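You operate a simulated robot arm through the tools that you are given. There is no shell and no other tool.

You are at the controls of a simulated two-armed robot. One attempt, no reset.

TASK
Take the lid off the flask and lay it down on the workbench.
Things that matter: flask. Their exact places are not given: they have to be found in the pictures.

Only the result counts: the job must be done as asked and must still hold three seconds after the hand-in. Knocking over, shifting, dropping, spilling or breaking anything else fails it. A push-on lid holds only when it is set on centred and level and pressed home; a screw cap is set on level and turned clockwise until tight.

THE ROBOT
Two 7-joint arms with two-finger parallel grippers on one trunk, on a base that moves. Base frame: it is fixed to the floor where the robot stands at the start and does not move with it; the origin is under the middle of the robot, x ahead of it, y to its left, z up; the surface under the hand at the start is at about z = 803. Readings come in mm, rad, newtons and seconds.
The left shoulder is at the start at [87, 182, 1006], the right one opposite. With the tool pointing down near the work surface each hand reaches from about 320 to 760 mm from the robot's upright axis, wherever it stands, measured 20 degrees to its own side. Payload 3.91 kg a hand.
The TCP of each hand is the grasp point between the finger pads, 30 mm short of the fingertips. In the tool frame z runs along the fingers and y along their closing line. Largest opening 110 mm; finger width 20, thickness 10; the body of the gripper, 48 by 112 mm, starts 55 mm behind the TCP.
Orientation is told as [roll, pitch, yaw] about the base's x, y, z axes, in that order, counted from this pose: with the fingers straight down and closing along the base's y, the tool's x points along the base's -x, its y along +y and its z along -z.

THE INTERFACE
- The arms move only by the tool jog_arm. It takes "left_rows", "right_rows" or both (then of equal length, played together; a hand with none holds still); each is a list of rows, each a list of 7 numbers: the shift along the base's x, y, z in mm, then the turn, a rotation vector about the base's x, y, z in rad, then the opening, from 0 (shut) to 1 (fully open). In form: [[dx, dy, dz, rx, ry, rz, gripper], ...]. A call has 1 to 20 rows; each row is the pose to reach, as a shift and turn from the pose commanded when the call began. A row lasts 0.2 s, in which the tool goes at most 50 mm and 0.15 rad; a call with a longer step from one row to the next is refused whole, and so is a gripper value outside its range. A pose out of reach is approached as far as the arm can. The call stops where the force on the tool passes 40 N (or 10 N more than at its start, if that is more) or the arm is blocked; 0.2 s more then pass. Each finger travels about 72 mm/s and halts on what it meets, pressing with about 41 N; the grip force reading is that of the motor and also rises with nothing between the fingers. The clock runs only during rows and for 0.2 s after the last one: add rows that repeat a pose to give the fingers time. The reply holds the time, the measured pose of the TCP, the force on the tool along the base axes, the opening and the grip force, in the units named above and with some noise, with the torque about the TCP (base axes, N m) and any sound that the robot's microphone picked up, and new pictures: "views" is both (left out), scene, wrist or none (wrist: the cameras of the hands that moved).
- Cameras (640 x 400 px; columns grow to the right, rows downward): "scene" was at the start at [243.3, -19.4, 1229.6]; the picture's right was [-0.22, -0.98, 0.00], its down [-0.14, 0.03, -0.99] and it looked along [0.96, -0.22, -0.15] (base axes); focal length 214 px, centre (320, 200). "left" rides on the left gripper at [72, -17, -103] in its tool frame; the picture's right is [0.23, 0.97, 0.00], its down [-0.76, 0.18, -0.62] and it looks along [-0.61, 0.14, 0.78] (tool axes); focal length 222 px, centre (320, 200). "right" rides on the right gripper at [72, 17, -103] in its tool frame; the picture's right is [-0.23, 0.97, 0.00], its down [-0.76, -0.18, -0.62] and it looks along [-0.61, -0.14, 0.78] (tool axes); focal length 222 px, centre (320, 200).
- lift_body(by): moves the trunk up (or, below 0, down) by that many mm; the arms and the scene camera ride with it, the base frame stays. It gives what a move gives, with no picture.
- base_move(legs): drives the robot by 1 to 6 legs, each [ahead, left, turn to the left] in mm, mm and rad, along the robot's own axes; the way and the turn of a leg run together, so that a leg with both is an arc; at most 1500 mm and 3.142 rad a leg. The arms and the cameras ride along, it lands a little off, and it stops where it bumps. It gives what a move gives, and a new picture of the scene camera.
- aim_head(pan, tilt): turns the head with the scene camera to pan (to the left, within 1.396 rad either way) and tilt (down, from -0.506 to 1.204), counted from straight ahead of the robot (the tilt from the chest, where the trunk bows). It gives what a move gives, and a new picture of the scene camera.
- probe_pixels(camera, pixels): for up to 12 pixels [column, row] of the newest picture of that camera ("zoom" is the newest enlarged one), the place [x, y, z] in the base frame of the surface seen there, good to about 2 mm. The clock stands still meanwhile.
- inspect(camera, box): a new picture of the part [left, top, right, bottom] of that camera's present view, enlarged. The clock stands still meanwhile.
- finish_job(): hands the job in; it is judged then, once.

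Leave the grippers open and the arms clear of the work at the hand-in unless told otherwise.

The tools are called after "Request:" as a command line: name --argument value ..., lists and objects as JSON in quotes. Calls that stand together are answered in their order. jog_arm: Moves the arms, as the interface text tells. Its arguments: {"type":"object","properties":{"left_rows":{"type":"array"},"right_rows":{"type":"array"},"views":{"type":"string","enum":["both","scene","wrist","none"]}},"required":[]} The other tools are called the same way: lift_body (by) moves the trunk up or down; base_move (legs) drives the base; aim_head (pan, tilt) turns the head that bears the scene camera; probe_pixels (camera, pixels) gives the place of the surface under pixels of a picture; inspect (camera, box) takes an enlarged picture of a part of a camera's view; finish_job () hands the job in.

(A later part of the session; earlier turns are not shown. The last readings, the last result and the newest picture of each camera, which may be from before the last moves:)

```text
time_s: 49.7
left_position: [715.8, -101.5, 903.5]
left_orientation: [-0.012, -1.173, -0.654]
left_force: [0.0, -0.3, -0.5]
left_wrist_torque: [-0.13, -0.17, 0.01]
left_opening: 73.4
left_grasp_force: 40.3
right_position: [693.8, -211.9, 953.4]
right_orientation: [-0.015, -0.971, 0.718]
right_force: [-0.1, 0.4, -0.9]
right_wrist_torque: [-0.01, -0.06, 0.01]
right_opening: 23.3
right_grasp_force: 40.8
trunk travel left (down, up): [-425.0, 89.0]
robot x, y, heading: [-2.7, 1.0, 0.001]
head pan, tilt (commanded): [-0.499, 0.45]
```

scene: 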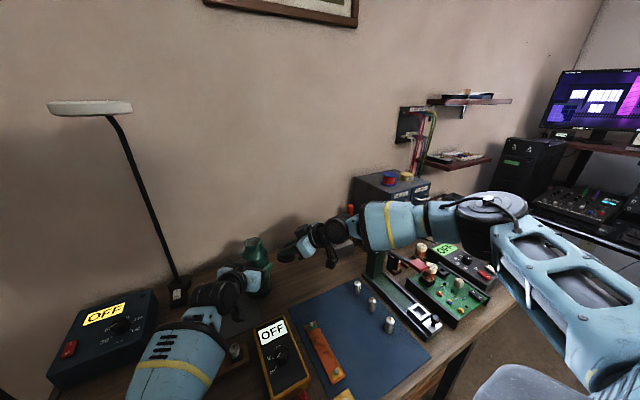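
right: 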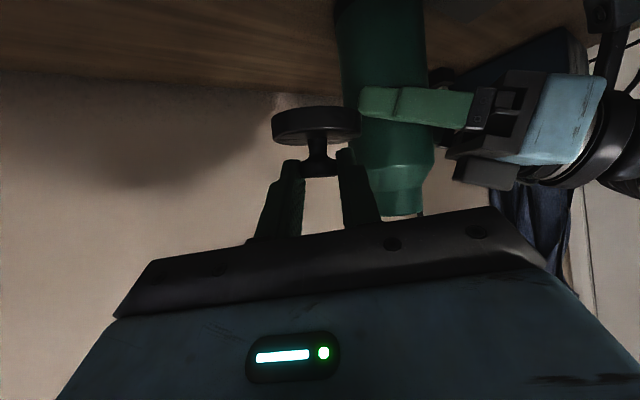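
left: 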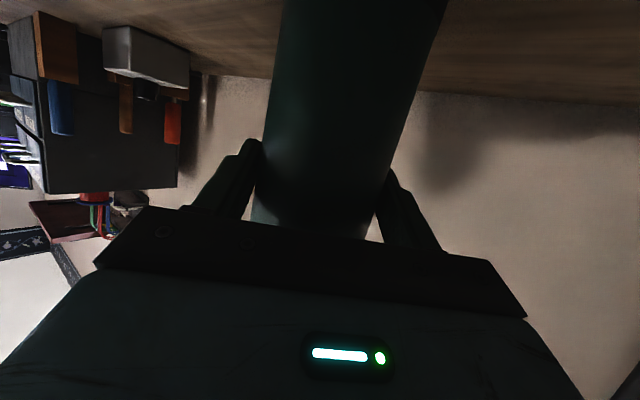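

Back to the original orientation, with the lid at about (704, -204). I'll check the forearm against the lever once more before lowering.

Request:
inspect --camera "scene" --box '[280, 180, 500, 340]'

Request:
probe_pixels --camera "scene" --pixels '[[430, 264], [440, 268], [420, 262], [410, 258], [390, 225], [415, 225], [440, 222], [480, 205], [375, 250], [395, 265], [330, 235], [330, 262]]'

```text
2.50 times, centred on (390, 260) of scene
```

zoom: 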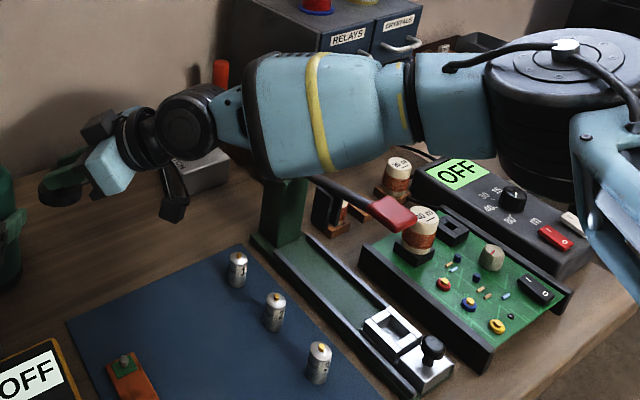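

```text
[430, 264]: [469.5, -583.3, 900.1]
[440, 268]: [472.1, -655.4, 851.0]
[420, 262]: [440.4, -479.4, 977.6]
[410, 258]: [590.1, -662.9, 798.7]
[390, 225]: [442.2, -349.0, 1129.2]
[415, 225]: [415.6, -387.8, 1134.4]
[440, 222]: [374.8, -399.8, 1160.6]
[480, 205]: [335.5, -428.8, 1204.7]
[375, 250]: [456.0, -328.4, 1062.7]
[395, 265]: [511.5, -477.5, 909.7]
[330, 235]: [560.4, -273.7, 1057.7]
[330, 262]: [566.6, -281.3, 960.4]
```

The forearm axis is at about (465, -386, 1097) and the lever handle at about (440, -479, 978). Even after lowering there should be about 30 mm clearance. I'll lower 75 mm in steps and check.

Request:
jog_arm --right_rows '[[0, 0, -20, 0, 0, 0, 0.1], [0, 0, -40, 0, 0, 0, 0.1], [0, 0, -60, 0, 0, 0, 0.1], [0, 0, -75, 0, 0, 0, 0.1], [0, 0, -75, 0, 0, 0, 0.1]]' --views "both"

Request:
inspect --camera "scene" --box '[260, 200, 480, 340]'

```text
time_s: 50.9
left_position: [714.8, -101.9, 903.2]
left_orientation: [-0.013, -1.173, -0.653]
left_force: [-0.6, 0.1, 0.0]
left_wrist_torque: [-0.02, -0.09, 0.01]
left_opening: 73.2
left_grasp_force: 40.7
right_position: [694.0, -211.4, 879.9]
right_orientation: [-0.019, -0.967, 0.72]
right_force: [0.7, 0.4, -0.7]
right_wrist_torque: [0.0, 0.0, -0.02]
right_opening: 23.3
right_grasp_force: 41.3
trunk travel left (down, up): [-425.0, 89.0]
robot x, y, heading: [3.1, 2.5, 0.005]
head pan, tilt (commanded): [-0.499, 0.45]
```

scene: 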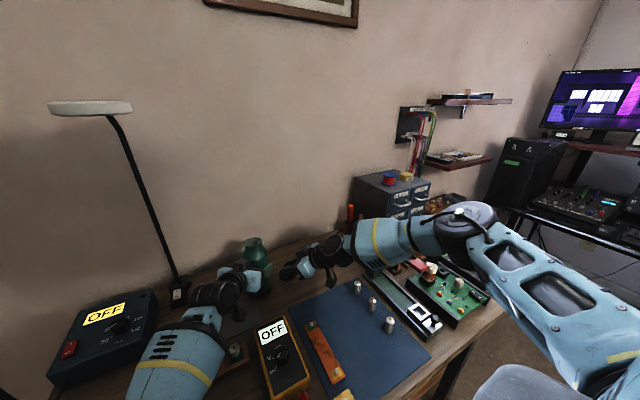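
right: 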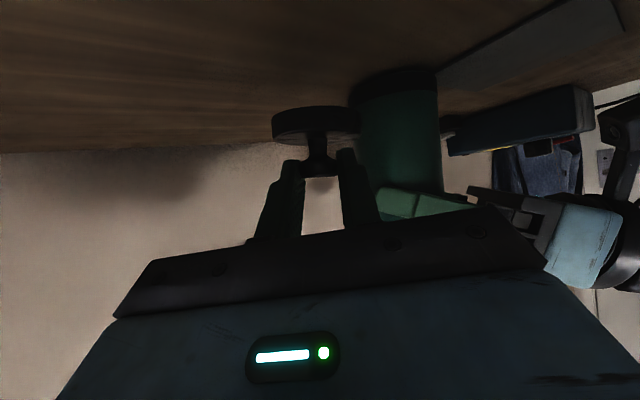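

```text
2.86 times, centred on (370, 270) of scene
```

zoom: 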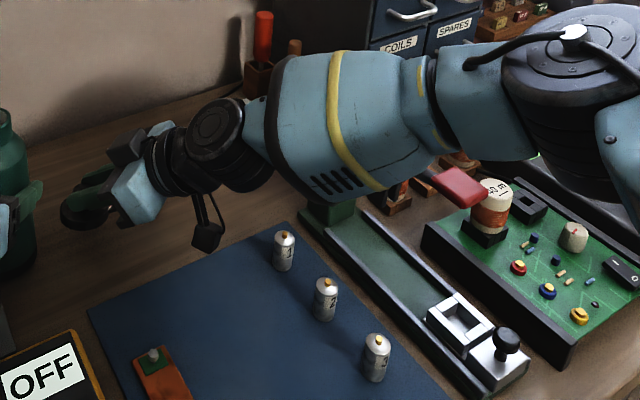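

The hand is at z=880, and the forearm now hides part of the lever. I'll probe to verify the remaining clearance.

Request:
probe_pixels --camera "scene" --pixels '[[375, 240], [380, 262], [395, 262], [400, 240], [430, 235], [465, 225], [418, 262], [424, 268], [335, 255], [332, 283], [345, 245], [372, 272]]'

```text
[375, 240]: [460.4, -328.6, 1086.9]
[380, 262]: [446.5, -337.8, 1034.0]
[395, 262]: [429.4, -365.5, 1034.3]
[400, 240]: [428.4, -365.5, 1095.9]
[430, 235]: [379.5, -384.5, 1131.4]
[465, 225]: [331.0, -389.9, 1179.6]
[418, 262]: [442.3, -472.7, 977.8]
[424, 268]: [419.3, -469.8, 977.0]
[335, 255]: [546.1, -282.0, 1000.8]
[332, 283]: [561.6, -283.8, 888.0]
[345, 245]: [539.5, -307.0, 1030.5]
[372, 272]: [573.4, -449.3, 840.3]
```

Clearance to the handle is about 50 mm now, and about 34 mm at the final height. Lowering further toward the bench, with slow last steps.

Request:
jog_arm --right_rows '[[0, 0, -10, 0, 0, 0, 0.1], [0, 0, -18, 0, 0, 0, 0.1], [0, 0, -24, 0, 0, 0, 0.1], [0, 0, -27, 0, 0, 0, 0.1], [0, 0, -29, 0, 0, 0, 0.1], [0, 0, -29, 0, 0, 0, 0.1]]' --views "both"

Request:
inspect --camera "right" --box '[220, 70, 420, 200]'

```text
time_s: 52.3
left_position: [715.5, -102.1, 903.5]
left_orientation: [-0.012, -1.172, -0.653]
left_force: [0.3, 0.1, 1.4]
left_wrist_torque: [-0.01, -0.15, 0.07]
left_opening: 73.1
left_grasp_force: 40.6
right_position: [689.1, -214.4, 867.1]
right_orientation: [-0.047, -0.948, 0.712]
right_force: [0.1, -1.3, -0.4]
right_wrist_torque: [-0.02, 0.01, 0.01]
right_opening: 23.3
right_grasp_force: 40.8
right hand out of reach, approached as far as the arm can: row 1, 2, 3, 4, 5
trunk travel left (down, up): [-425.0, 89.0]
robot x, y, heading: [2.8, 5.7, 0.007]
head pan, tilt (commanded): [-0.499, 0.45]
```

scene: 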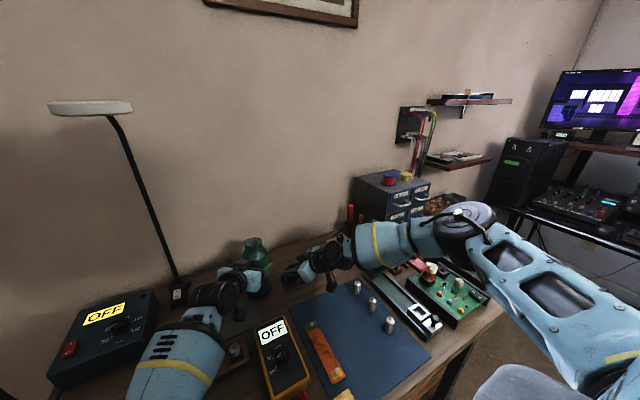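
right: 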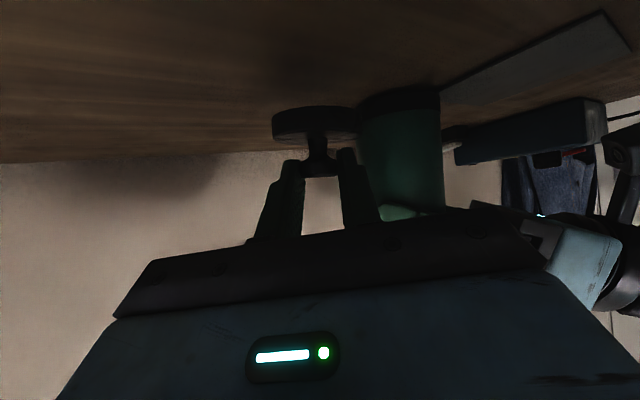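

```text
3.08 times, centred on (320, 135) of right
```

zoom: 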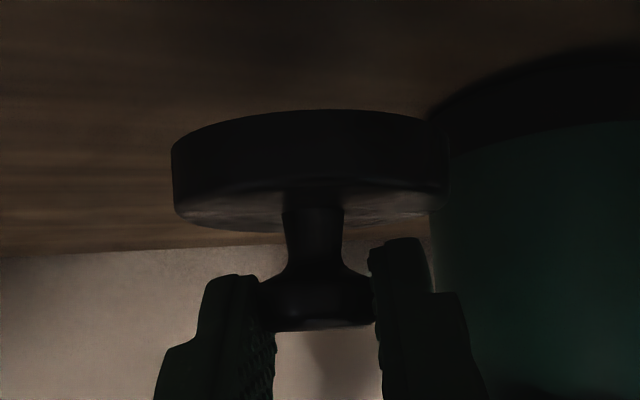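

The wrist has reached its nearly straight limit at z=867 and the orientation drifted slightly. I'll go back up 13 mm, restore the level orientation, and yaw the hand +0.35 about the lid's vertical axis. That bends the wrist away from the limit.

Request:
jog_arm --right_rows '[[5, 2.5, 13, 0.03, -0.005, 0.032, 0.1], [5.7, 2, 13, 0.03, -0.004, 0.12, 0.1], [6.5, 1, 13, 0.03, -0.003, 0.21, 0.1], [7.5, 0, 13, 0.03, -0.002, 0.3, 0.1], [8.4, -1, 13, 0.03, 0, 0.382, 0.1], [8.4, -1, 13, 0.03, 0, 0.382, 0.1]]' --views "both"

```text
time_s: 53.7
left_position: [714.9, -102.9, 902.8]
left_orientation: [-0.014, -1.173, -0.653]
left_force: [-0.9, -0.6, -0.6]
left_wrist_torque: [-0.14, 0.0, -0.05]
left_opening: 73.7
left_grasp_force: 40.7
right_position: [667.5, -203.3, 923.2]
right_orientation: [0.015, -0.988, 1.075]
right_force: [-0.1, -0.4, -0.1]
right_wrist_torque: [-0.01, -0.04, 0.04]
right_opening: 23.4
right_grasp_force: 40.7
right hand out of reach, approached as far as the arm can: row 1, 2, 3, 4, 5, 6
trunk travel left (down, up): [-425.0, 89.0]
robot x, y, heading: [3.6, 4.6, 0.004]
head pan, tilt (commanded): [-0.499, 0.45]
```

scene: 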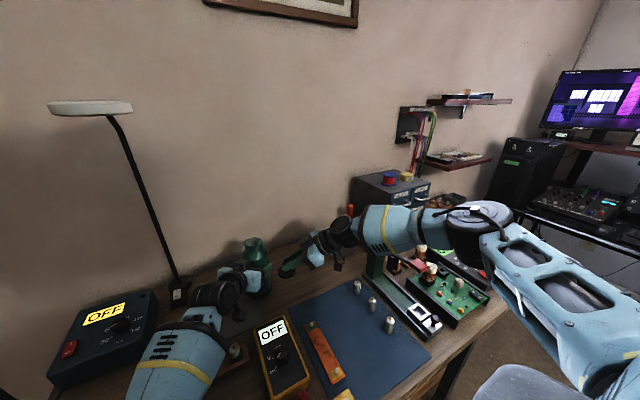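
right: 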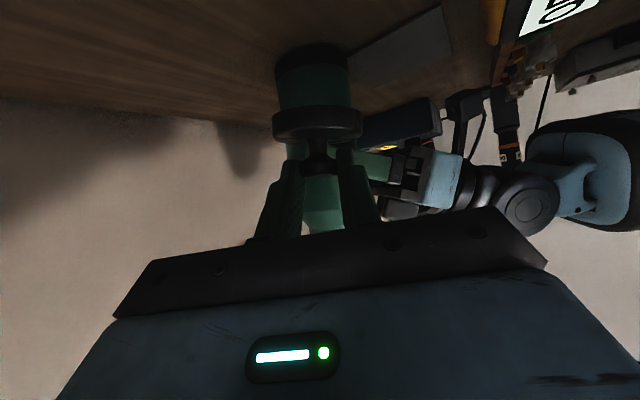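

That direction isn't better: the solver drifted up and back to (668, -203, 923). By my geometry the wrist bends more, and the forearm moves further from the lever, if the lid is laid farther out, at about (765, -215). I'll raise, return to yaw 0.7 and carry it there.

Request:
jog_arm --right_rows '[[0, -10, 25, -0.006, 0, -0.09, 0.1], [5, -20, 37, -0.012, -0.001, -0.19, 0.1], [15, -25, 37, -0.018, -0.002, -0.29, 0.1], [30, -25, 37, -0.024, -0.003, -0.382, 0.1], [50, -24, 37, -0.024, -0.003, -0.382, 0.1], [70, -22, 37, -0.024, -0.003, -0.382, 0.1], [87.5, -20, 37, -0.024, -0.003, -0.382, 0.1], [87.5, -20, 37, -0.024, -0.003, -0.382, 0.1]]' --views "both"

```text
time_s: 55.5
left_position: [714.7, -102.1, 903.6]
left_orientation: [-0.012, -1.175, -0.655]
left_force: [-0.4, 0.2, 0.1]
left_wrist_torque: [-0.05, -0.05, 0.02]
left_opening: 73.1
left_grasp_force: 41.3
right_position: [754.2, -222.9, 960.4]
right_orientation: [-0.015, -0.975, 0.716]
right_force: [1.1, -0.4, -0.6]
right_wrist_torque: [0.0, -0.03, -0.02]
right_opening: 23.1
right_grasp_force: 40.8
trunk travel left (down, up): [-425.0, 89.0]
robot x, y, heading: [-2.6, 3.9, 0.006]
head pan, tilt (commanded): [-0.499, 0.45]
```

scene: 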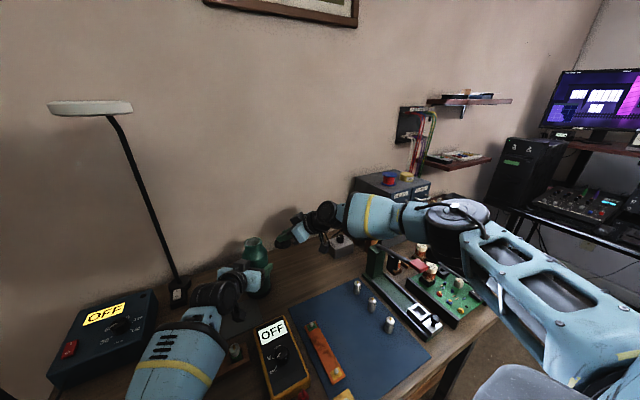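
right: 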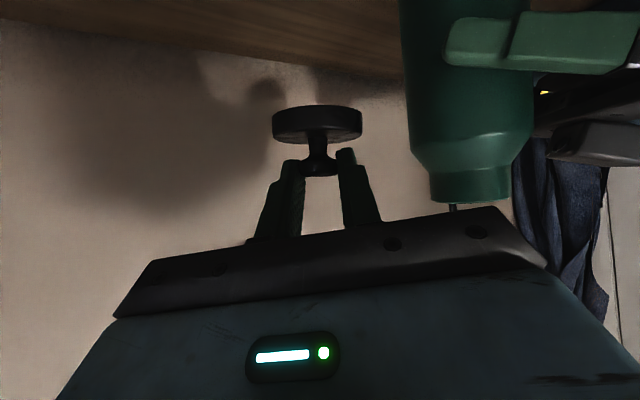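

Reached exactly, with the orientation restored. Now lowering in steps at this farther spot, first to z of about 880.

Request:
jog_arm --right_rows '[[0, 0, -25, 0, 0, 0, 0.1], [0, 0, -50, 0, 0, 0, 0.1], [0, 0, -70, 0, 0, 0, 0.1], [0, 0, -80, 0, 0, 0, 0.1], [0, 0, -80, 0, 0, 0, 0.1]]' --views "both"

Request:
inspect --camera "scene" --box '[260, 190, 480, 330]'

```text
time_s: 56.7
left_position: [714.5, -101.3, 904.3]
left_orientation: [-0.012, -1.173, -0.652]
left_force: [0.7, 0.3, 0.7]
left_wrist_torque: [0.01, -0.14, 0.02]
left_opening: 73.2
left_grasp_force: 41.1
right_position: [740.4, -225.4, 910.1]
right_orientation: [-0.014, -0.974, 0.716]
right_force: [0.5, 0.5, -1.2]
right_wrist_torque: [-0.02, -0.02, -0.03]
right_opening: 23.4
right_grasp_force: 40.7
right hand out of reach, approached as far as the arm can: row 2, 3, 4, 5
trunk travel left (down, up): [-425.0, 89.0]
robot x, y, heading: [-0.0, 1.1, 0.005]
head pan, tilt (commanded): [-0.499, 0.45]
```

scene: 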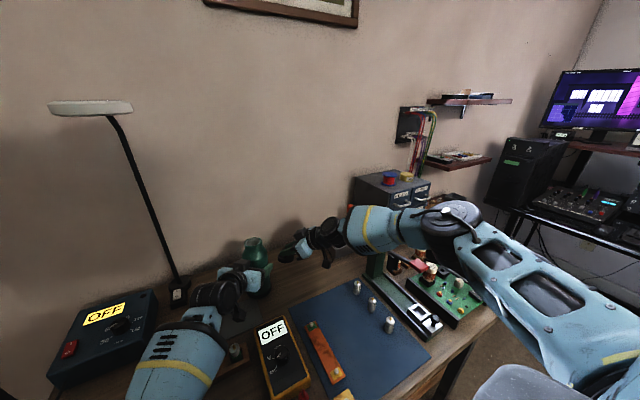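
right: 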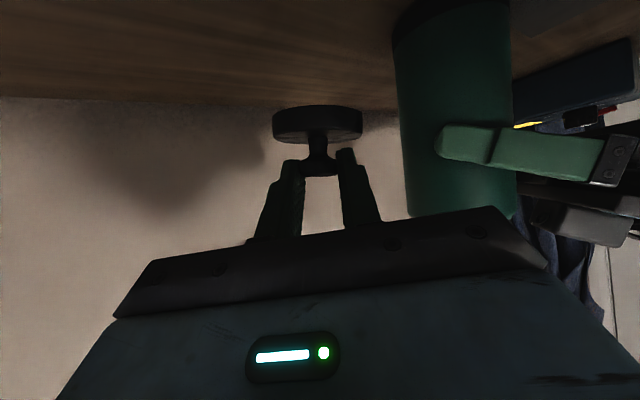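

```text
2.86 times, centred on (370, 260) of scene
```

zoom: 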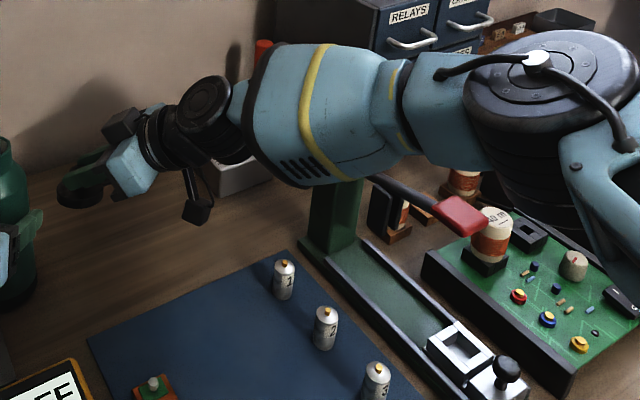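

It stopped at z=910, so farther is worse. Before trying more, I'll measure the arm's shape here to understand which joint is limiting.

Request:
probe_pixels --camera "scene" --pixels '[[447, 210], [440, 218], [465, 210], [430, 212], [455, 240], [400, 235], [370, 230], [332, 227], [325, 240], [500, 255], [560, 330], [395, 215]]'

```text
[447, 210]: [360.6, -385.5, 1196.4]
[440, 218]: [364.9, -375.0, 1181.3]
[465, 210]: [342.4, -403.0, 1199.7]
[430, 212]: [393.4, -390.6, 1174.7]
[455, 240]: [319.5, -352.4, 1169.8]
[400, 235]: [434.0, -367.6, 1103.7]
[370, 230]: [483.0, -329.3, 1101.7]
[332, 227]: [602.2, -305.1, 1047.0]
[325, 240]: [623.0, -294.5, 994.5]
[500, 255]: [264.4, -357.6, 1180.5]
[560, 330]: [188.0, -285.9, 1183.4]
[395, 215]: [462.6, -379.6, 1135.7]
```

The geometry now makes sense: the wrist and hand roll are near their limits because the forearm slopes down too steeply from the raised shoulder. Lowering the trunk will fix that, but the left hand must let go of the flask first, which it no longer needs to hold. I'll raise the right hand with the lid a bit, then open the left fingers.

Request:
jog_arm --right_rows '[[4, -3, 25, 0, 0, 0, 0.1], [8, -6, 50, 0, 0, 0, 0.1], [10, -8, 70, 0, 0, 0, 0.1], [10, -8, 70, 0, 0, 0, 0.1], [10, -8, 70, 0, 0, 0, 0.1], [10, -8, 70, 0, 0, 0, 0.1], [10, -8, 70, 0, 0, 0, 0.1], [10, -8, 70, 0, 0, 0, 0.1]]' --left_rows '[[0, 0, 0, 0, 0, 0, 0.6], [0, 0, 0, 0, 0, 0, 0.6], [0, 0, 0, 0, 0, 0, 0.6], [0, 0, 0, 0, 0, 0, 0.7], [0, 0, 0, 0, 0, 0, 0.8], [0, 0, 0, 0, 0, 0, 0.9], [0, 0, 0, 0, 0, 0, 1], [0, 0, 0, 0, 0, 0, 1]]' --views "both"

```text
time_s: 58.5
left_position: [715.3, -101.1, 903.8]
left_orientation: [-0.013, -1.172, -0.654]
left_force: [-0.1, -0.8, -0.3]
left_wrist_torque: [0.0, 0.05, 0.02]
left_opening: 110.0
left_grasp_force: 0.1
right_position: [750.7, -235.7, 980.3]
right_orientation: [-0.016, -0.975, 0.714]
right_force: [-0.1, 0.6, -0.4]
right_wrist_torque: [0.0, -0.03, 0.0]
right_opening: 23.4
right_grasp_force: 40.9
trunk travel left (down, up): [-425.0, 89.0]
robot x, y, heading: [-0.3, 1.4, 0.004]
head pan, tilt (commanded): [-0.499, 0.45]
```

scene: 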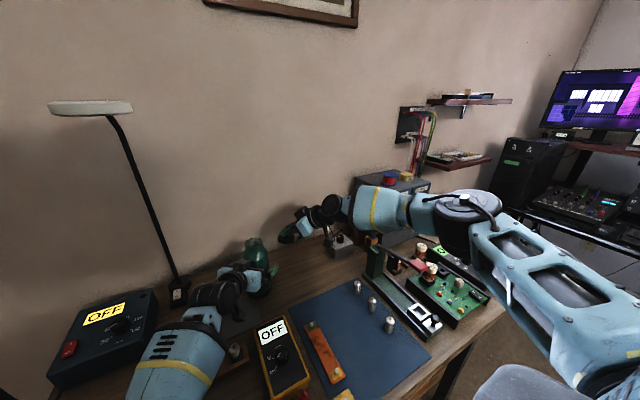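
right: 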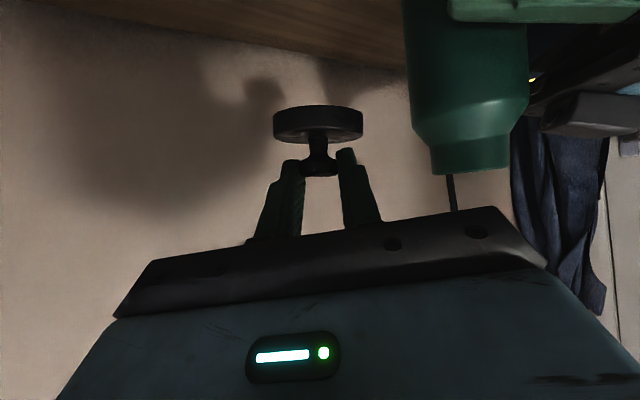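
left: 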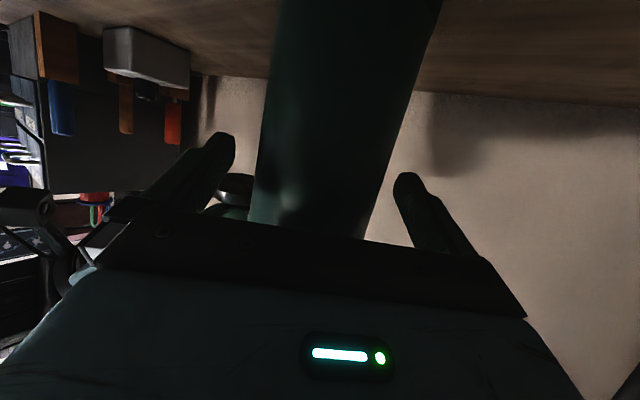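

The left hand is open and the flask stands upright. I'll back the left hand straight out along its approach line and then raise it well clear.

Request:
jog_arm --left_rows '[[-8, 6, 0, 0, 0, 0, 1], [-16, 12, 0, 0, 0, 0, 1], [-24, 18.5, 0, 0, 0, 0, 1], [-32, 25, 0, 0, 0, 0, 1], [-36, 28, 30, 0, 0, 0, 1], [-40, 31, 65, 0, 0, 0, 1], [-44, 34, 100, 0, 0, 0, 1], [-48, 38, 135, 0, 0, 0, 1], [-54, 42, 165, 0, 0, 0, 1], [-60, 47, 185, 0, 0, 0, 1], [-60, 47, 185, 0, 0, 0, 1]]' --views "both"

```text
time_s: 60.9
left_position: [655.1, -56.5, 1089.2]
left_orientation: [-0.013, -1.171, -0.651]
left_force: [0.2, 0.6, 0.5]
left_wrist_torque: [0.03, 0.0, -0.01]
left_opening: 109.6
left_grasp_force: 0.0
right_position: [749.3, -234.9, 980.1]
right_orientation: [-0.015, -0.977, 0.715]
right_force: [0.0, 0.2, -0.5]
right_wrist_torque: [0.05, -0.02, -0.01]
right_opening: 23.6
right_grasp_force: 40.5
trunk travel left (down, up): [-425.0, 89.0]
robot x, y, heading: [6.0, 1.9, 0.007]
head pan, tilt (commanded): [-0.499, 0.45]
```

scene: 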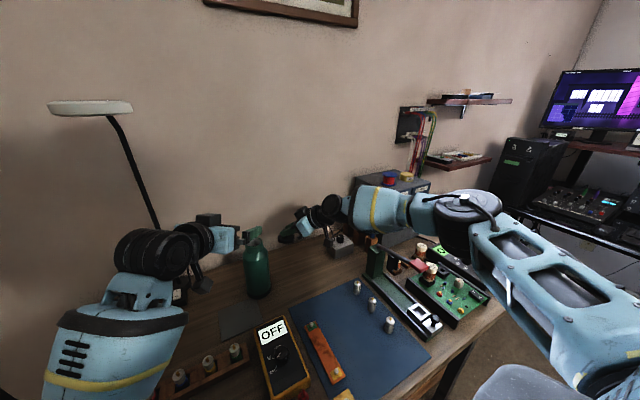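
left: 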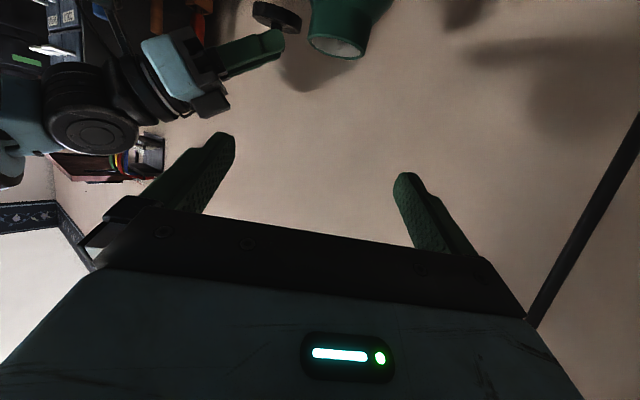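

The left hand is clear and the flask stands undisturbed. Now I'll lower the trunk 80 mm. The right hand then goes to z of about 900 with the lid at about 855, and the left hand to about 1009.

Request:
lift_body --by -80

Request:
aim_head --pan -0.5 --tilt 0.4

```text
time_s: 62.1
left_position: [643.0, -56.4, 1033.6]
left_orientation: [0.059, -1.2, -0.718]
left_force: [0.1, -0.3, 0.4]
left_wrist_torque: [-0.01, 0.0, 0.01]
left_opening: 109.9
left_grasp_force: 0.0
right_position: [737.9, -236.8, 911.2]
right_orientation: [-0.027, -0.99, 0.73]
right_force: [0.1, 0.4, 0.1]
right_wrist_torque: [-0.01, 0.03, 0.02]
right_opening: 23.3
right_grasp_force: 40.1
trunk travel left (down, up): [-345.0, 169.0]
robot x, y, heading: [-2.0, 3.0, 0.002]
head pan, tilt (commanded): [-0.499, 0.45]
```

```text
time_s: 62.7
left_position: [642.5, -55.5, 1035.0]
left_orientation: [0.064, -1.203, -0.726]
left_force: [0.3, -0.2, 0.2]
left_wrist_torque: [0.01, 0.02, 0.01]
left_opening: 110.3
left_grasp_force: 0.1
right_position: [737.1, -237.3, 911.5]
right_orientation: [-0.029, -0.988, 0.728]
right_force: [0.1, 0.3, 0.1]
right_wrist_torque: [0.02, 0.0, 0.0]
right_opening: 23.5
right_grasp_force: 41.3
trunk travel left (down, up): [-345.0, 169.0]
robot x, y, heading: [0.8, 2.7, 0.003]
head pan, tilt (commanded): [-0.499, 0.4]
```

scene: 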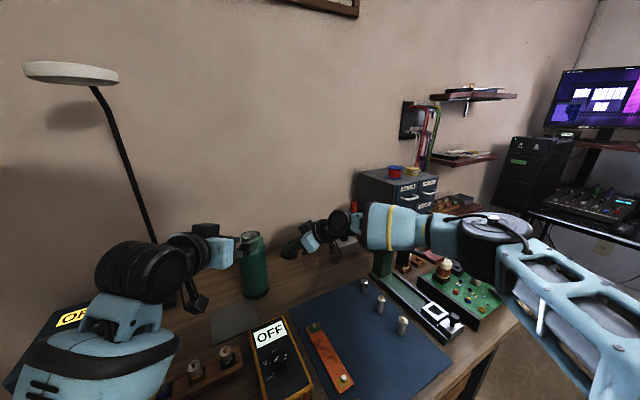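

Both hands ended slightly off a pure 80 mm drop (left z=1034 instead of 1009, right z=911 instead of 900). I need to check whether an elbow touches anything, so I'll probe the right arm first and then look at the left.

Request:
inspect --camera "scene" --box '[340, 180, 560, 330]'

Request:
probe_pixels --camera "scene" --pixels '[[490, 225], [470, 240], [440, 240], [400, 230], [385, 245], [490, 270], [445, 268], [520, 280], [480, 285], [420, 255], [340, 225], [300, 240]]'

```text
2.67 times, centred on (450, 255) of scene
```

zoom: 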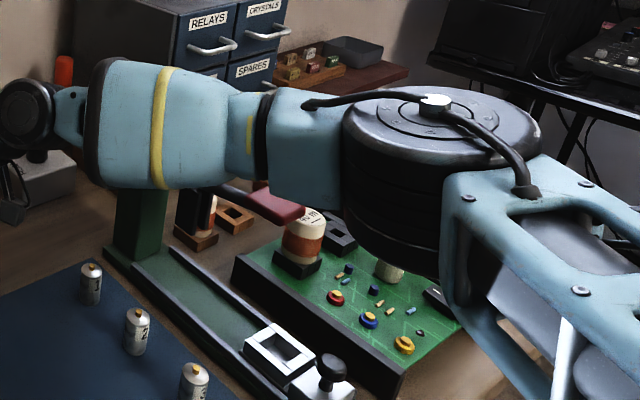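

```text
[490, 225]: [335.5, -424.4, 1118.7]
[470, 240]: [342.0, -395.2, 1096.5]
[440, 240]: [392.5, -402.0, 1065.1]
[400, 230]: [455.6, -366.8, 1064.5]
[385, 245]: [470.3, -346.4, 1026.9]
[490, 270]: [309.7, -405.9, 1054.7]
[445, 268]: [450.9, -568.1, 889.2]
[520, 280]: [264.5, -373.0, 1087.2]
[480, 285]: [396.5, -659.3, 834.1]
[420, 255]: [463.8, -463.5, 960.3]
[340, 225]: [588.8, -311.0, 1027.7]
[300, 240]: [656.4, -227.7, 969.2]
```

I'll probe the red lever handle again (now at about (443, 257)) to see whether it moved, and look at the left side.

Request:
probe_pixels --camera "scene" --pixels '[[440, 256], [445, 259], [450, 261], [436, 254], [430, 251], [425, 250]]'

Request:
aim_head --pan 0.4 --tilt 0.7

```text
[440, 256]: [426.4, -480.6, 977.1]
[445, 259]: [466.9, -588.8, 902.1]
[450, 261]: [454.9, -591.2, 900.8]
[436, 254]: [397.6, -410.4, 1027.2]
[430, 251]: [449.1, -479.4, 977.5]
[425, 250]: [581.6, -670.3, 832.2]
```

```text
time_s: 63.9
left_position: [642.3, -57.0, 1034.9]
left_orientation: [0.066, -1.204, -0.727]
left_force: [0.6, 0.0, 0.1]
left_wrist_torque: [0.0, 0.0, 0.02]
left_opening: 109.9
left_grasp_force: 0.1
right_position: [736.4, -236.5, 910.5]
right_orientation: [-0.029, -0.988, 0.728]
right_force: [0.6, -0.2, -0.1]
right_wrist_torque: [0.02, -0.02, 0.04]
right_opening: 23.3
right_grasp_force: 41.2
trunk travel left (down, up): [-345.0, 169.0]
robot x, y, heading: [2.9, 3.0, 0.006]
head pan, tilt (commanded): [0.4, 0.7]
```

scene: 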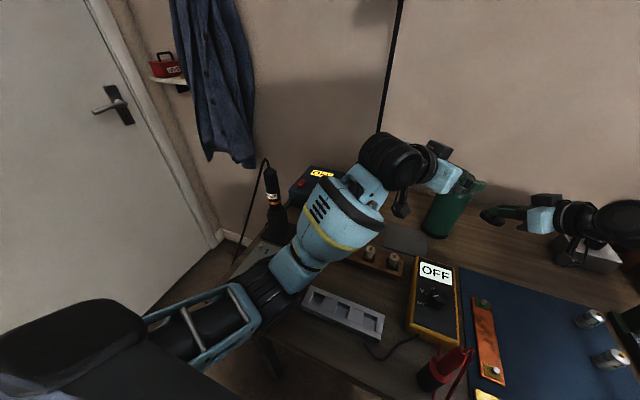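

The lever hasn't moved. The left elbow at about (270, 285) looks low and may be resting on something, so I'll probe it.

Request:
probe_pixels --camera "scene" --pixels '[[270, 290], [255, 300], [285, 275], [240, 310], [290, 300], [310, 285], [250, 280], [265, 262], [320, 240], [305, 310], [225, 330], [280, 315]]'

Request:
inspect --camera "scene" --box '[150, 200, 350, 370]'

```text
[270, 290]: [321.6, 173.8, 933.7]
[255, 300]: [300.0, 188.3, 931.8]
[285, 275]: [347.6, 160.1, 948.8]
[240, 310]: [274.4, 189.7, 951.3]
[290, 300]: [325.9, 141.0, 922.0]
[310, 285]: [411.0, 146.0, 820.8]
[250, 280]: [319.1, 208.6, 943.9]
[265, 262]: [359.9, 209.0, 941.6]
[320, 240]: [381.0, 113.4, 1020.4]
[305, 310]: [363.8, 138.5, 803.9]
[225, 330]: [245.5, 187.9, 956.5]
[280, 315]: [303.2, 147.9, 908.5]
```

```text
2.35 times, centred on (250, 285) of scene
```

zoom: 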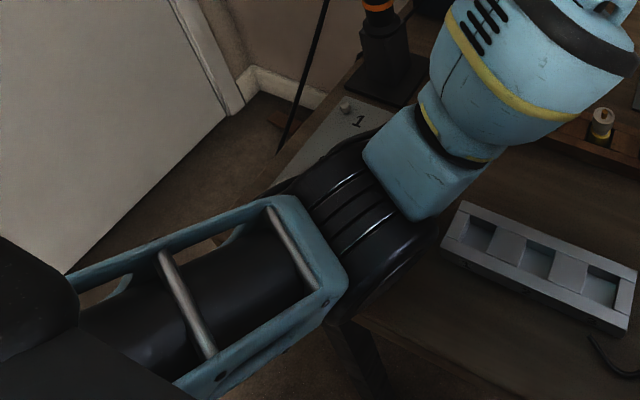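

The left elbow (centre about (330, 190, 885)) is resting on the BALUN box, whose top is at z=843. I'll immediately raise the trunk 80 mm again to lift it straight off.

Request:
lift_body --by 80

Request:
aim_head --pan 0.4 --tilt 0.72

```text
time_s: 65.1
left_position: [653.5, -54.9, 1089.2]
left_orientation: [-0.014, -1.171, -0.651]
left_force: [-0.5, 0.3, 0.3]
left_wrist_torque: [0.01, 0.01, 0.0]
left_opening: 109.7
left_grasp_force: 0.1
right_position: [748.2, -236.3, 978.3]
right_orientation: [-0.01, -0.975, 0.714]
right_force: [-0.7, -0.5, -0.3]
right_wrist_torque: [0.01, 0.01, -0.01]
right_opening: 23.2
right_grasp_force: 41.3
trunk travel left (down, up): [-425.0, 89.0]
robot x, y, heading: [1.0, 1.7, 0.001]
head pan, tilt (commanded): [0.4, 0.7]
```

```text
time_s: 65.7
left_position: [654.6, -54.0, 1088.9]
left_orientation: [-0.013, -1.171, -0.652]
left_force: [0.0, -0.6, 0.5]
left_wrist_torque: [0.01, 0.0, 0.02]
left_opening: 110.1
left_grasp_force: 0.0
right_position: [751.0, -234.8, 979.9]
right_orientation: [-0.013, -0.976, 0.716]
right_force: [-0.7, 0.4, -0.4]
right_wrist_torque: [0.0, 0.05, -0.01]
right_opening: 23.2
right_grasp_force: 41.2
trunk travel left (down, up): [-425.0, 89.0]
robot x, y, heading: [1.4, 4.3, 0.006]
head pan, tilt (commanded): [0.4, 0.721]
```

scene: 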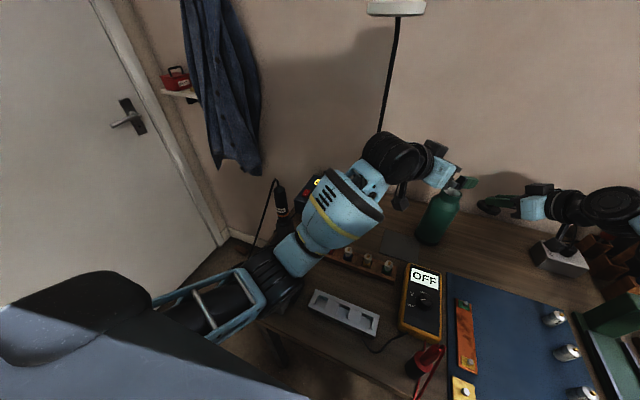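

Recovered: both hands are back where they were. To lower the trunk safely, the left elbow must be higher, so I'll raise and retract the left hand and turn it more fingers-down, keeping below and away from the lamp head at about (704, 113, 1356).

Request:
jog_arm --left_rows '[[-12, 6, 20, 0.061, 0.079, 0, 1], [-25, 12, 40, 0.122, 0.158, 0, 1], [-38, 18, 60, 0.183, 0.237, 0, 1], [-51, 24, 80, 0.244, 0.316, 0, 1], [-65, 30, 100, 0.305, 0.395, 0, 1], [-80, 36, 120, 0.366, 0.474, 0, 1], [-80, 36, 120, 0.366, 0.474, 0, 1]]' --views "scene"

```text
time_s: 67.3
left_position: [575.4, -18.4, 1209.9]
left_orientation: [-0.009, -0.571, -0.653]
left_force: [0.4, 0.2, 0.2]
left_wrist_torque: [-0.02, -0.02, -0.02]
left_opening: 109.9
left_grasp_force: 0.0
right_position: [749.0, -236.0, 980.6]
right_orientation: [-0.015, -0.976, 0.715]
right_force: [-0.7, 0.5, 0.1]
right_wrist_torque: [0.02, -0.01, 0.01]
right_opening: 23.4
right_grasp_force: 40.5
trunk travel left (down, up): [-425.0, 89.0]
robot x, y, heading: [3.6, 3.7, 0.001]
head pan, tilt (commanded): [0.4, 0.721]
```

scene: 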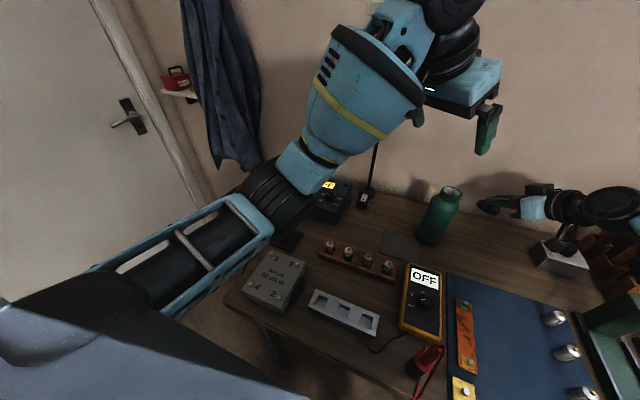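

The left arm is now well up and the BALUN box is fully visible. I'll probe its corners to see if it moved from the earlier values (near-left about (336, 289), far side x of about 454).

Request:
inspect --camera "scene" --box '[210, 220, 350, 340]'

Request:
probe_pixels --camera "scene" --pixels '[[242, 287], [262, 247], [303, 262], [288, 305], [270, 275], [245, 180], [265, 190], [220, 240]]'

```text
3.33 times, centred on (280, 280) of scene
```

zoom: 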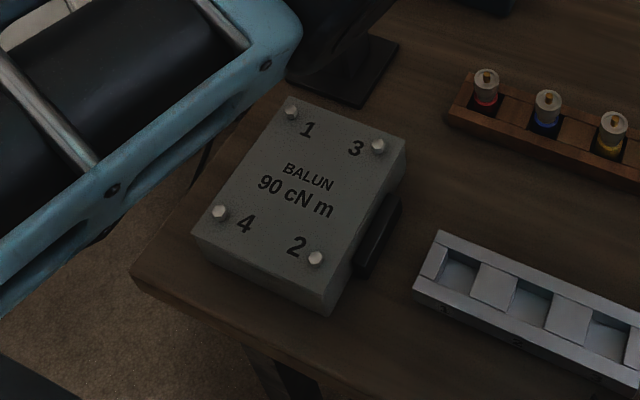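

```text
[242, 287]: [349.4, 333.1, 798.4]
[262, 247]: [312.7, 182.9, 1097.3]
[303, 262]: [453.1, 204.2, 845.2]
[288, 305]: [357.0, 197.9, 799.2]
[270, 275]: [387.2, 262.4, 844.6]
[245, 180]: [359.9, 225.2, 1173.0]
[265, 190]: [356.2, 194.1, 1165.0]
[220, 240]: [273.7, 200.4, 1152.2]
```

I'll probe the box edges precisely on the enlarged picture.

Request:
probe_pixels --camera "zoom" --pixels '[[200, 235], [283, 102], [400, 152], [324, 286], [250, 275], [230, 262], [300, 295], [190, 245], [210, 225], [370, 200]]'

```text
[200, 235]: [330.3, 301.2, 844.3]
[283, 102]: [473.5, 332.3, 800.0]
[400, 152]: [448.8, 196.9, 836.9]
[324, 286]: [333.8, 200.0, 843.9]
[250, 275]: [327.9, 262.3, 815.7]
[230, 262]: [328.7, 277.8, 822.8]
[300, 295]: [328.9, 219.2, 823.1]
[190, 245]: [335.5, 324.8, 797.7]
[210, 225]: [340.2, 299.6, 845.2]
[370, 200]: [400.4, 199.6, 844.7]
```

The BALUN box hasn't moved: near face x of about 328.5 and right side y of about 199, the same as before. Now the left elbow is high, so I'll lower the trunk 80 mm again.

Request:
lift_body --by -80

Request:
aim_head --pan -0.4 --tilt 0.5

```text
time_s: 68.5
left_position: [574.8, -19.5, 1130.1]
left_orientation: [-0.009, -0.575, -0.656]
left_force: [0.1, -0.1, 0.5]
left_wrist_torque: [-0.02, 0.0, 0.01]
left_opening: 109.9
left_grasp_force: 0.1
right_position: [748.6, -236.4, 900.3]
right_orientation: [-0.015, -0.976, 0.719]
right_force: [0.2, -0.4, 0.6]
right_wrist_torque: [0.0, 0.0, 0.0]
right_opening: 23.5
right_grasp_force: 41.1
trunk travel left (down, up): [-345.0, 169.0]
robot x, y, heading: [1.3, 4.0, 0.006]
head pan, tilt (commanded): [0.4, 0.721]
```

```text
time_s: 69.6
left_position: [573.9, -18.0, 1128.7]
left_orientation: [-0.011, -0.572, -0.655]
left_force: [0.2, 0.1, -0.1]
left_wrist_torque: [0.0, 0.03, -0.03]
left_opening: 109.9
left_grasp_force: 0.0
right_position: [747.9, -235.5, 900.2]
right_orientation: [-0.014, -0.977, 0.717]
right_force: [-0.2, 0.1, -0.4]
right_wrist_torque: [-0.01, -0.02, 0.0]
right_opening: 23.5
right_grasp_force: 41.6
trunk travel left (down, up): [-345.0, 169.0]
robot x, y, heading: [0.3, 1.2, 0.008]
head pan, tilt (commanded): [-0.4, 0.499]
```

scene: 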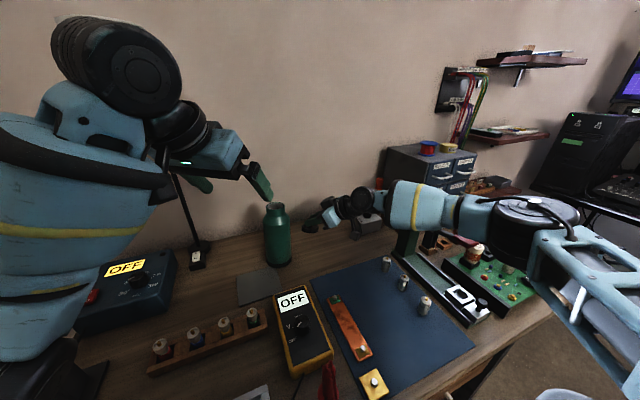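

Both hands dropped exactly 80 mm this time. I'll check the right forearm against the lever from this view.

Request:
inspect --camera "scene" --box '[310, 170, 560, 340]'

Request:
probe_pixels --camera "scene" --pixels '[[465, 238], [472, 241], [480, 243], [450, 235], [440, 205], [470, 205], [530, 205], [500, 225], [425, 215], [355, 205], [360, 235], [318, 218]]'

```text
2.35 times, centred on (435, 255) of scene
```

zoom: 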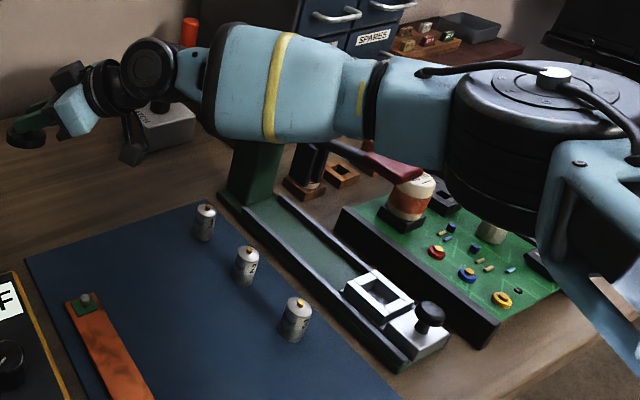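

```text
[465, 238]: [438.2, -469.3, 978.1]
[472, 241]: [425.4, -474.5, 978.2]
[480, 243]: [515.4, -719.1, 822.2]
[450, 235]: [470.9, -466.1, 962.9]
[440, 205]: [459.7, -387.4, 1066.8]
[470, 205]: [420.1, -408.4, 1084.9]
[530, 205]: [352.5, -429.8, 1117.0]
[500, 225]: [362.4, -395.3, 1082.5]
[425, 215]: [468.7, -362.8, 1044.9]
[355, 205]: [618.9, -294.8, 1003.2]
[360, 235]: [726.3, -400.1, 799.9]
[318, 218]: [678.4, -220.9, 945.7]
```

The handle (top z=978) clears the forearm by about 25–35 mm. To gain more room I'll turn the hand yaw by -0.2 about the lid and shift it slightly left, then check.

Request:
jog_arm --right_rows '[[0, 5, 0, 0, 0, -0.07, 0.1], [-1, 10, 0, 0, 0, -0.14, 0.1], [-1, 14, 0, 0, 0, -0.2, 0.1], [-1, 14, 0, 0, 0, -0.2, 0.1]]' --views "both"

Request:
probe_pixels --camera "scene" --pixels '[[465, 238], [450, 235], [440, 205], [470, 205], [530, 205], [500, 225], [425, 215], [445, 225], [355, 205], [410, 210]]'

```text
time_s: 70.6
left_position: [574.0, -19.2, 1129.0]
left_orientation: [-0.009, -0.572, -0.656]
left_force: [0.3, 0.1, 0.2]
left_wrist_torque: [0.01, 0.03, 0.0]
left_opening: 110.2
left_grasp_force: 0.0
right_position: [747.3, -222.0, 898.6]
right_orientation: [-0.016, -0.976, 0.539]
right_force: [0.2, -0.8, -0.2]
right_wrist_torque: [-0.02, -0.01, -0.01]
right_opening: 23.5
right_grasp_force: 41.7
trunk travel left (down, up): [-345.0, 169.0]
robot x, y, heading: [4.5, -1.9, 0.006]
head pan, tilt (commanded): [-0.4, 0.499]
```

scene: 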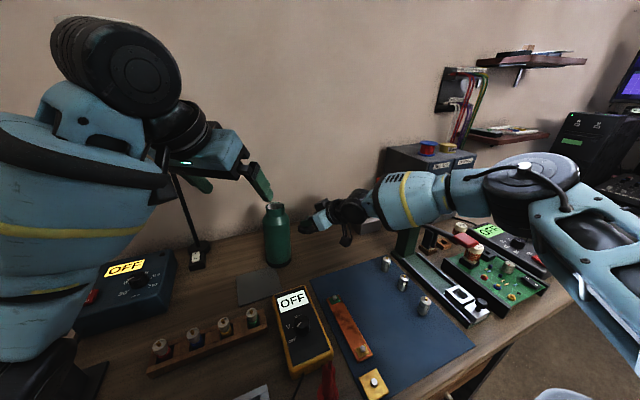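
right: 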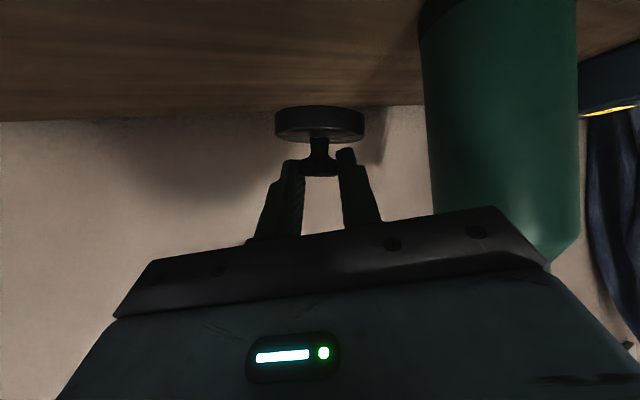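

```text
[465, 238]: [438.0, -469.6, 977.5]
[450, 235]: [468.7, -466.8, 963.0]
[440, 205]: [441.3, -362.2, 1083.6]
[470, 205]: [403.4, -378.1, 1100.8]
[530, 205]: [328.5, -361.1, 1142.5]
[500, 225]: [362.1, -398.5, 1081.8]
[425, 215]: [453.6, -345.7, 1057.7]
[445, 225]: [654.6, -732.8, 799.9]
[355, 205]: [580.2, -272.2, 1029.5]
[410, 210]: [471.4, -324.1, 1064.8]
```

Reached, and the forearm has risen and moved away from the lever. Now I'll lower the lid further, 28 mm first.

Request:
jog_arm --right_rows '[[0, 0, -10, 0, 0, 0, 0.1], [0, 0, -20, 0, 0, 0, 0.1], [0, 0, -28, 0, 0, 0, 0.1], [0, 0, -28, 0, 0, 0, 0.1]]' --views "both"

Request:
probe_pixels --camera "scene" --pixels '[[465, 238], [440, 205], [470, 205], [530, 205], [425, 215], [410, 210], [440, 220]]'

```text
time_s: 71.6
left_position: [574.4, -18.7, 1129.8]
left_orientation: [-0.011, -0.574, -0.654]
left_force: [0.2, 0.3, -0.3]
left_wrist_torque: [0.01, 0.0, 0.0]
left_opening: 110.0
left_grasp_force: 0.1
right_position: [747.0, -221.8, 872.1]
right_orientation: [-0.013, -0.975, 0.513]
right_force: [0.1, -0.3, -1.0]
right_wrist_torque: [-0.01, -0.02, 0.02]
right_opening: 23.6
right_grasp_force: 40.9
trunk travel left (down, up): [-345.0, 169.0]
robot x, y, heading: [2.3, 3.8, 0.002]
head pan, tilt (commanded): [-0.4, 0.499]
```

scene: 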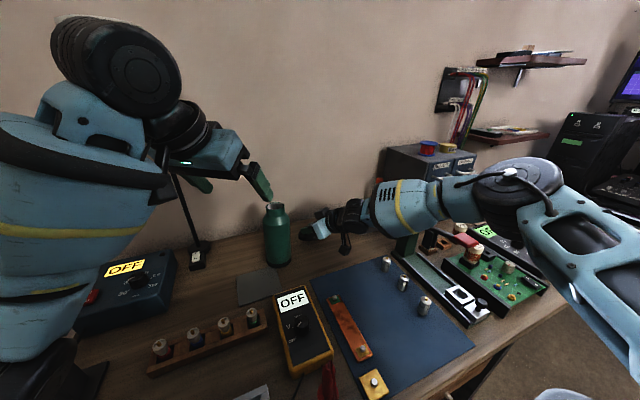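
right: 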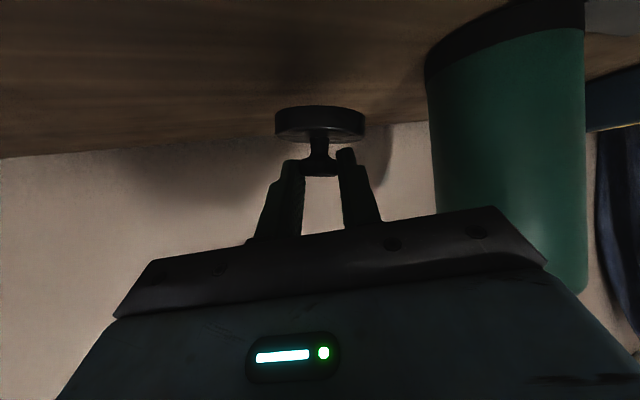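

```text
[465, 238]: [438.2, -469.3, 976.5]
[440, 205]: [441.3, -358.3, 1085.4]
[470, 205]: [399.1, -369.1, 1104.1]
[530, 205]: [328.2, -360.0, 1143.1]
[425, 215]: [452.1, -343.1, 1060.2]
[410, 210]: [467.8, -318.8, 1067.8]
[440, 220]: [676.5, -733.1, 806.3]
```

At z=872 with no limit flagged. I'll probe the lid's rim in the right picture to know how far its underside is above the bench (z of about 800).

Request:
probe_pixels --camera "right" --pixels '[[320, 108], [300, 110], [345, 109], [320, 112], [285, 115], [358, 115], [320, 125], [320, 135], [320, 95], [250, 90]]'

Request:
inspect --camera "right" --box '[250, 80, 390, 190]'

```text
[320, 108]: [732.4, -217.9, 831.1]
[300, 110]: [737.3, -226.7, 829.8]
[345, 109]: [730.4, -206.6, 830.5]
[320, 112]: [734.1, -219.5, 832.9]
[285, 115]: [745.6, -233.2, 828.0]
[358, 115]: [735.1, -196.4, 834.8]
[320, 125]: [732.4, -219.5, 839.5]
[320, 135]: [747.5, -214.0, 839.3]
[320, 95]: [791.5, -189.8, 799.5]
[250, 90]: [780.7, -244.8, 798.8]
```

```text
3.64 times, centred on (320, 135) of right
```

zoom: 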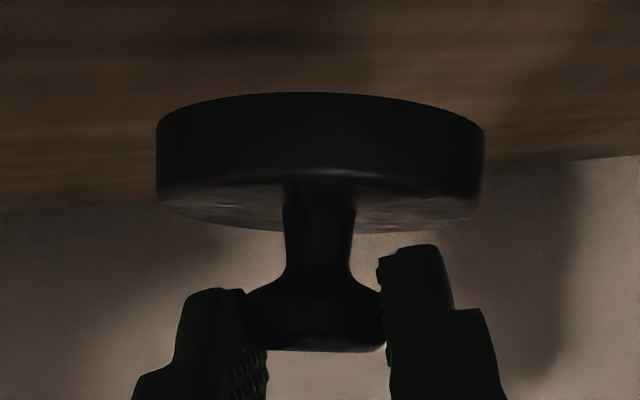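

The lid's underside is at z of about 829 with the bench at about 799.5. I'll lower 22 mm, then 1–1.5 mm steps watching for contact force.

Request:
jog_arm --right_rows '[[0, 0, -8, 0, 0, 0, 0.1], [0, 0, -16, 0, 0, 0, 0.1], [0, 0, -22, 0, 0, 0, 0.1], [0, 0, -22, 0, 0, 0, 0.1]]' --views "both"

Request:
probe_pixels --camera "right" --pixels '[[320, 108], [300, 110], [345, 109], [320, 112], [320, 95], [250, 90], [400, 90]]'

```text
time_s: 72.6
left_position: [574.7, -20.1, 1129.8]
left_orientation: [-0.009, -0.574, -0.654]
left_force: [0.4, 0.3, 0.5]
left_wrist_torque: [0.03, 0.0, -0.01]
left_opening: 110.0
left_grasp_force: 0.1
right_position: [747.1, -222.9, 849.5]
right_orientation: [-0.014, -0.977, 0.514]
right_force: [0.5, 0.5, 0.2]
right_wrist_torque: [-0.01, 0.01, 0.0]
right_opening: 23.4
right_grasp_force: 41.2
trunk travel left (down, up): [-345.0, 169.0]
robot x, y, heading: [-0.3, 2.5, 0.005]
head pan, tilt (commanded): [-0.4, 0.499]
```

scene: 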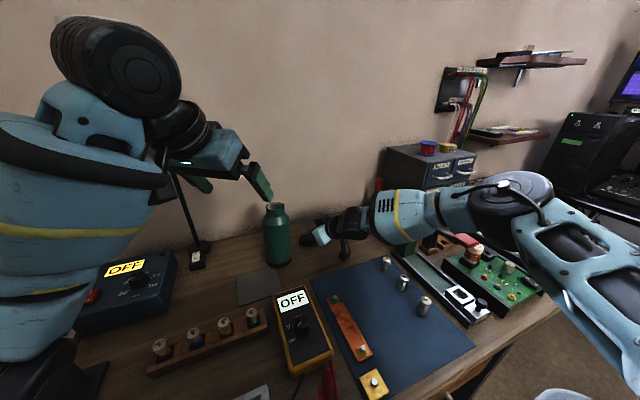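
right: 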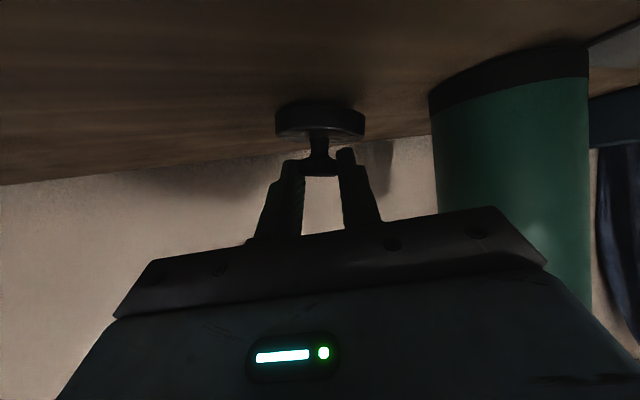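

```text
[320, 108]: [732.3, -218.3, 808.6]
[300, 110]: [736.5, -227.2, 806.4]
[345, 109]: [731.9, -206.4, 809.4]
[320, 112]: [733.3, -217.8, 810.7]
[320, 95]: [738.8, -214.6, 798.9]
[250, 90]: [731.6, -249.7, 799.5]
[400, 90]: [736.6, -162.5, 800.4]
```

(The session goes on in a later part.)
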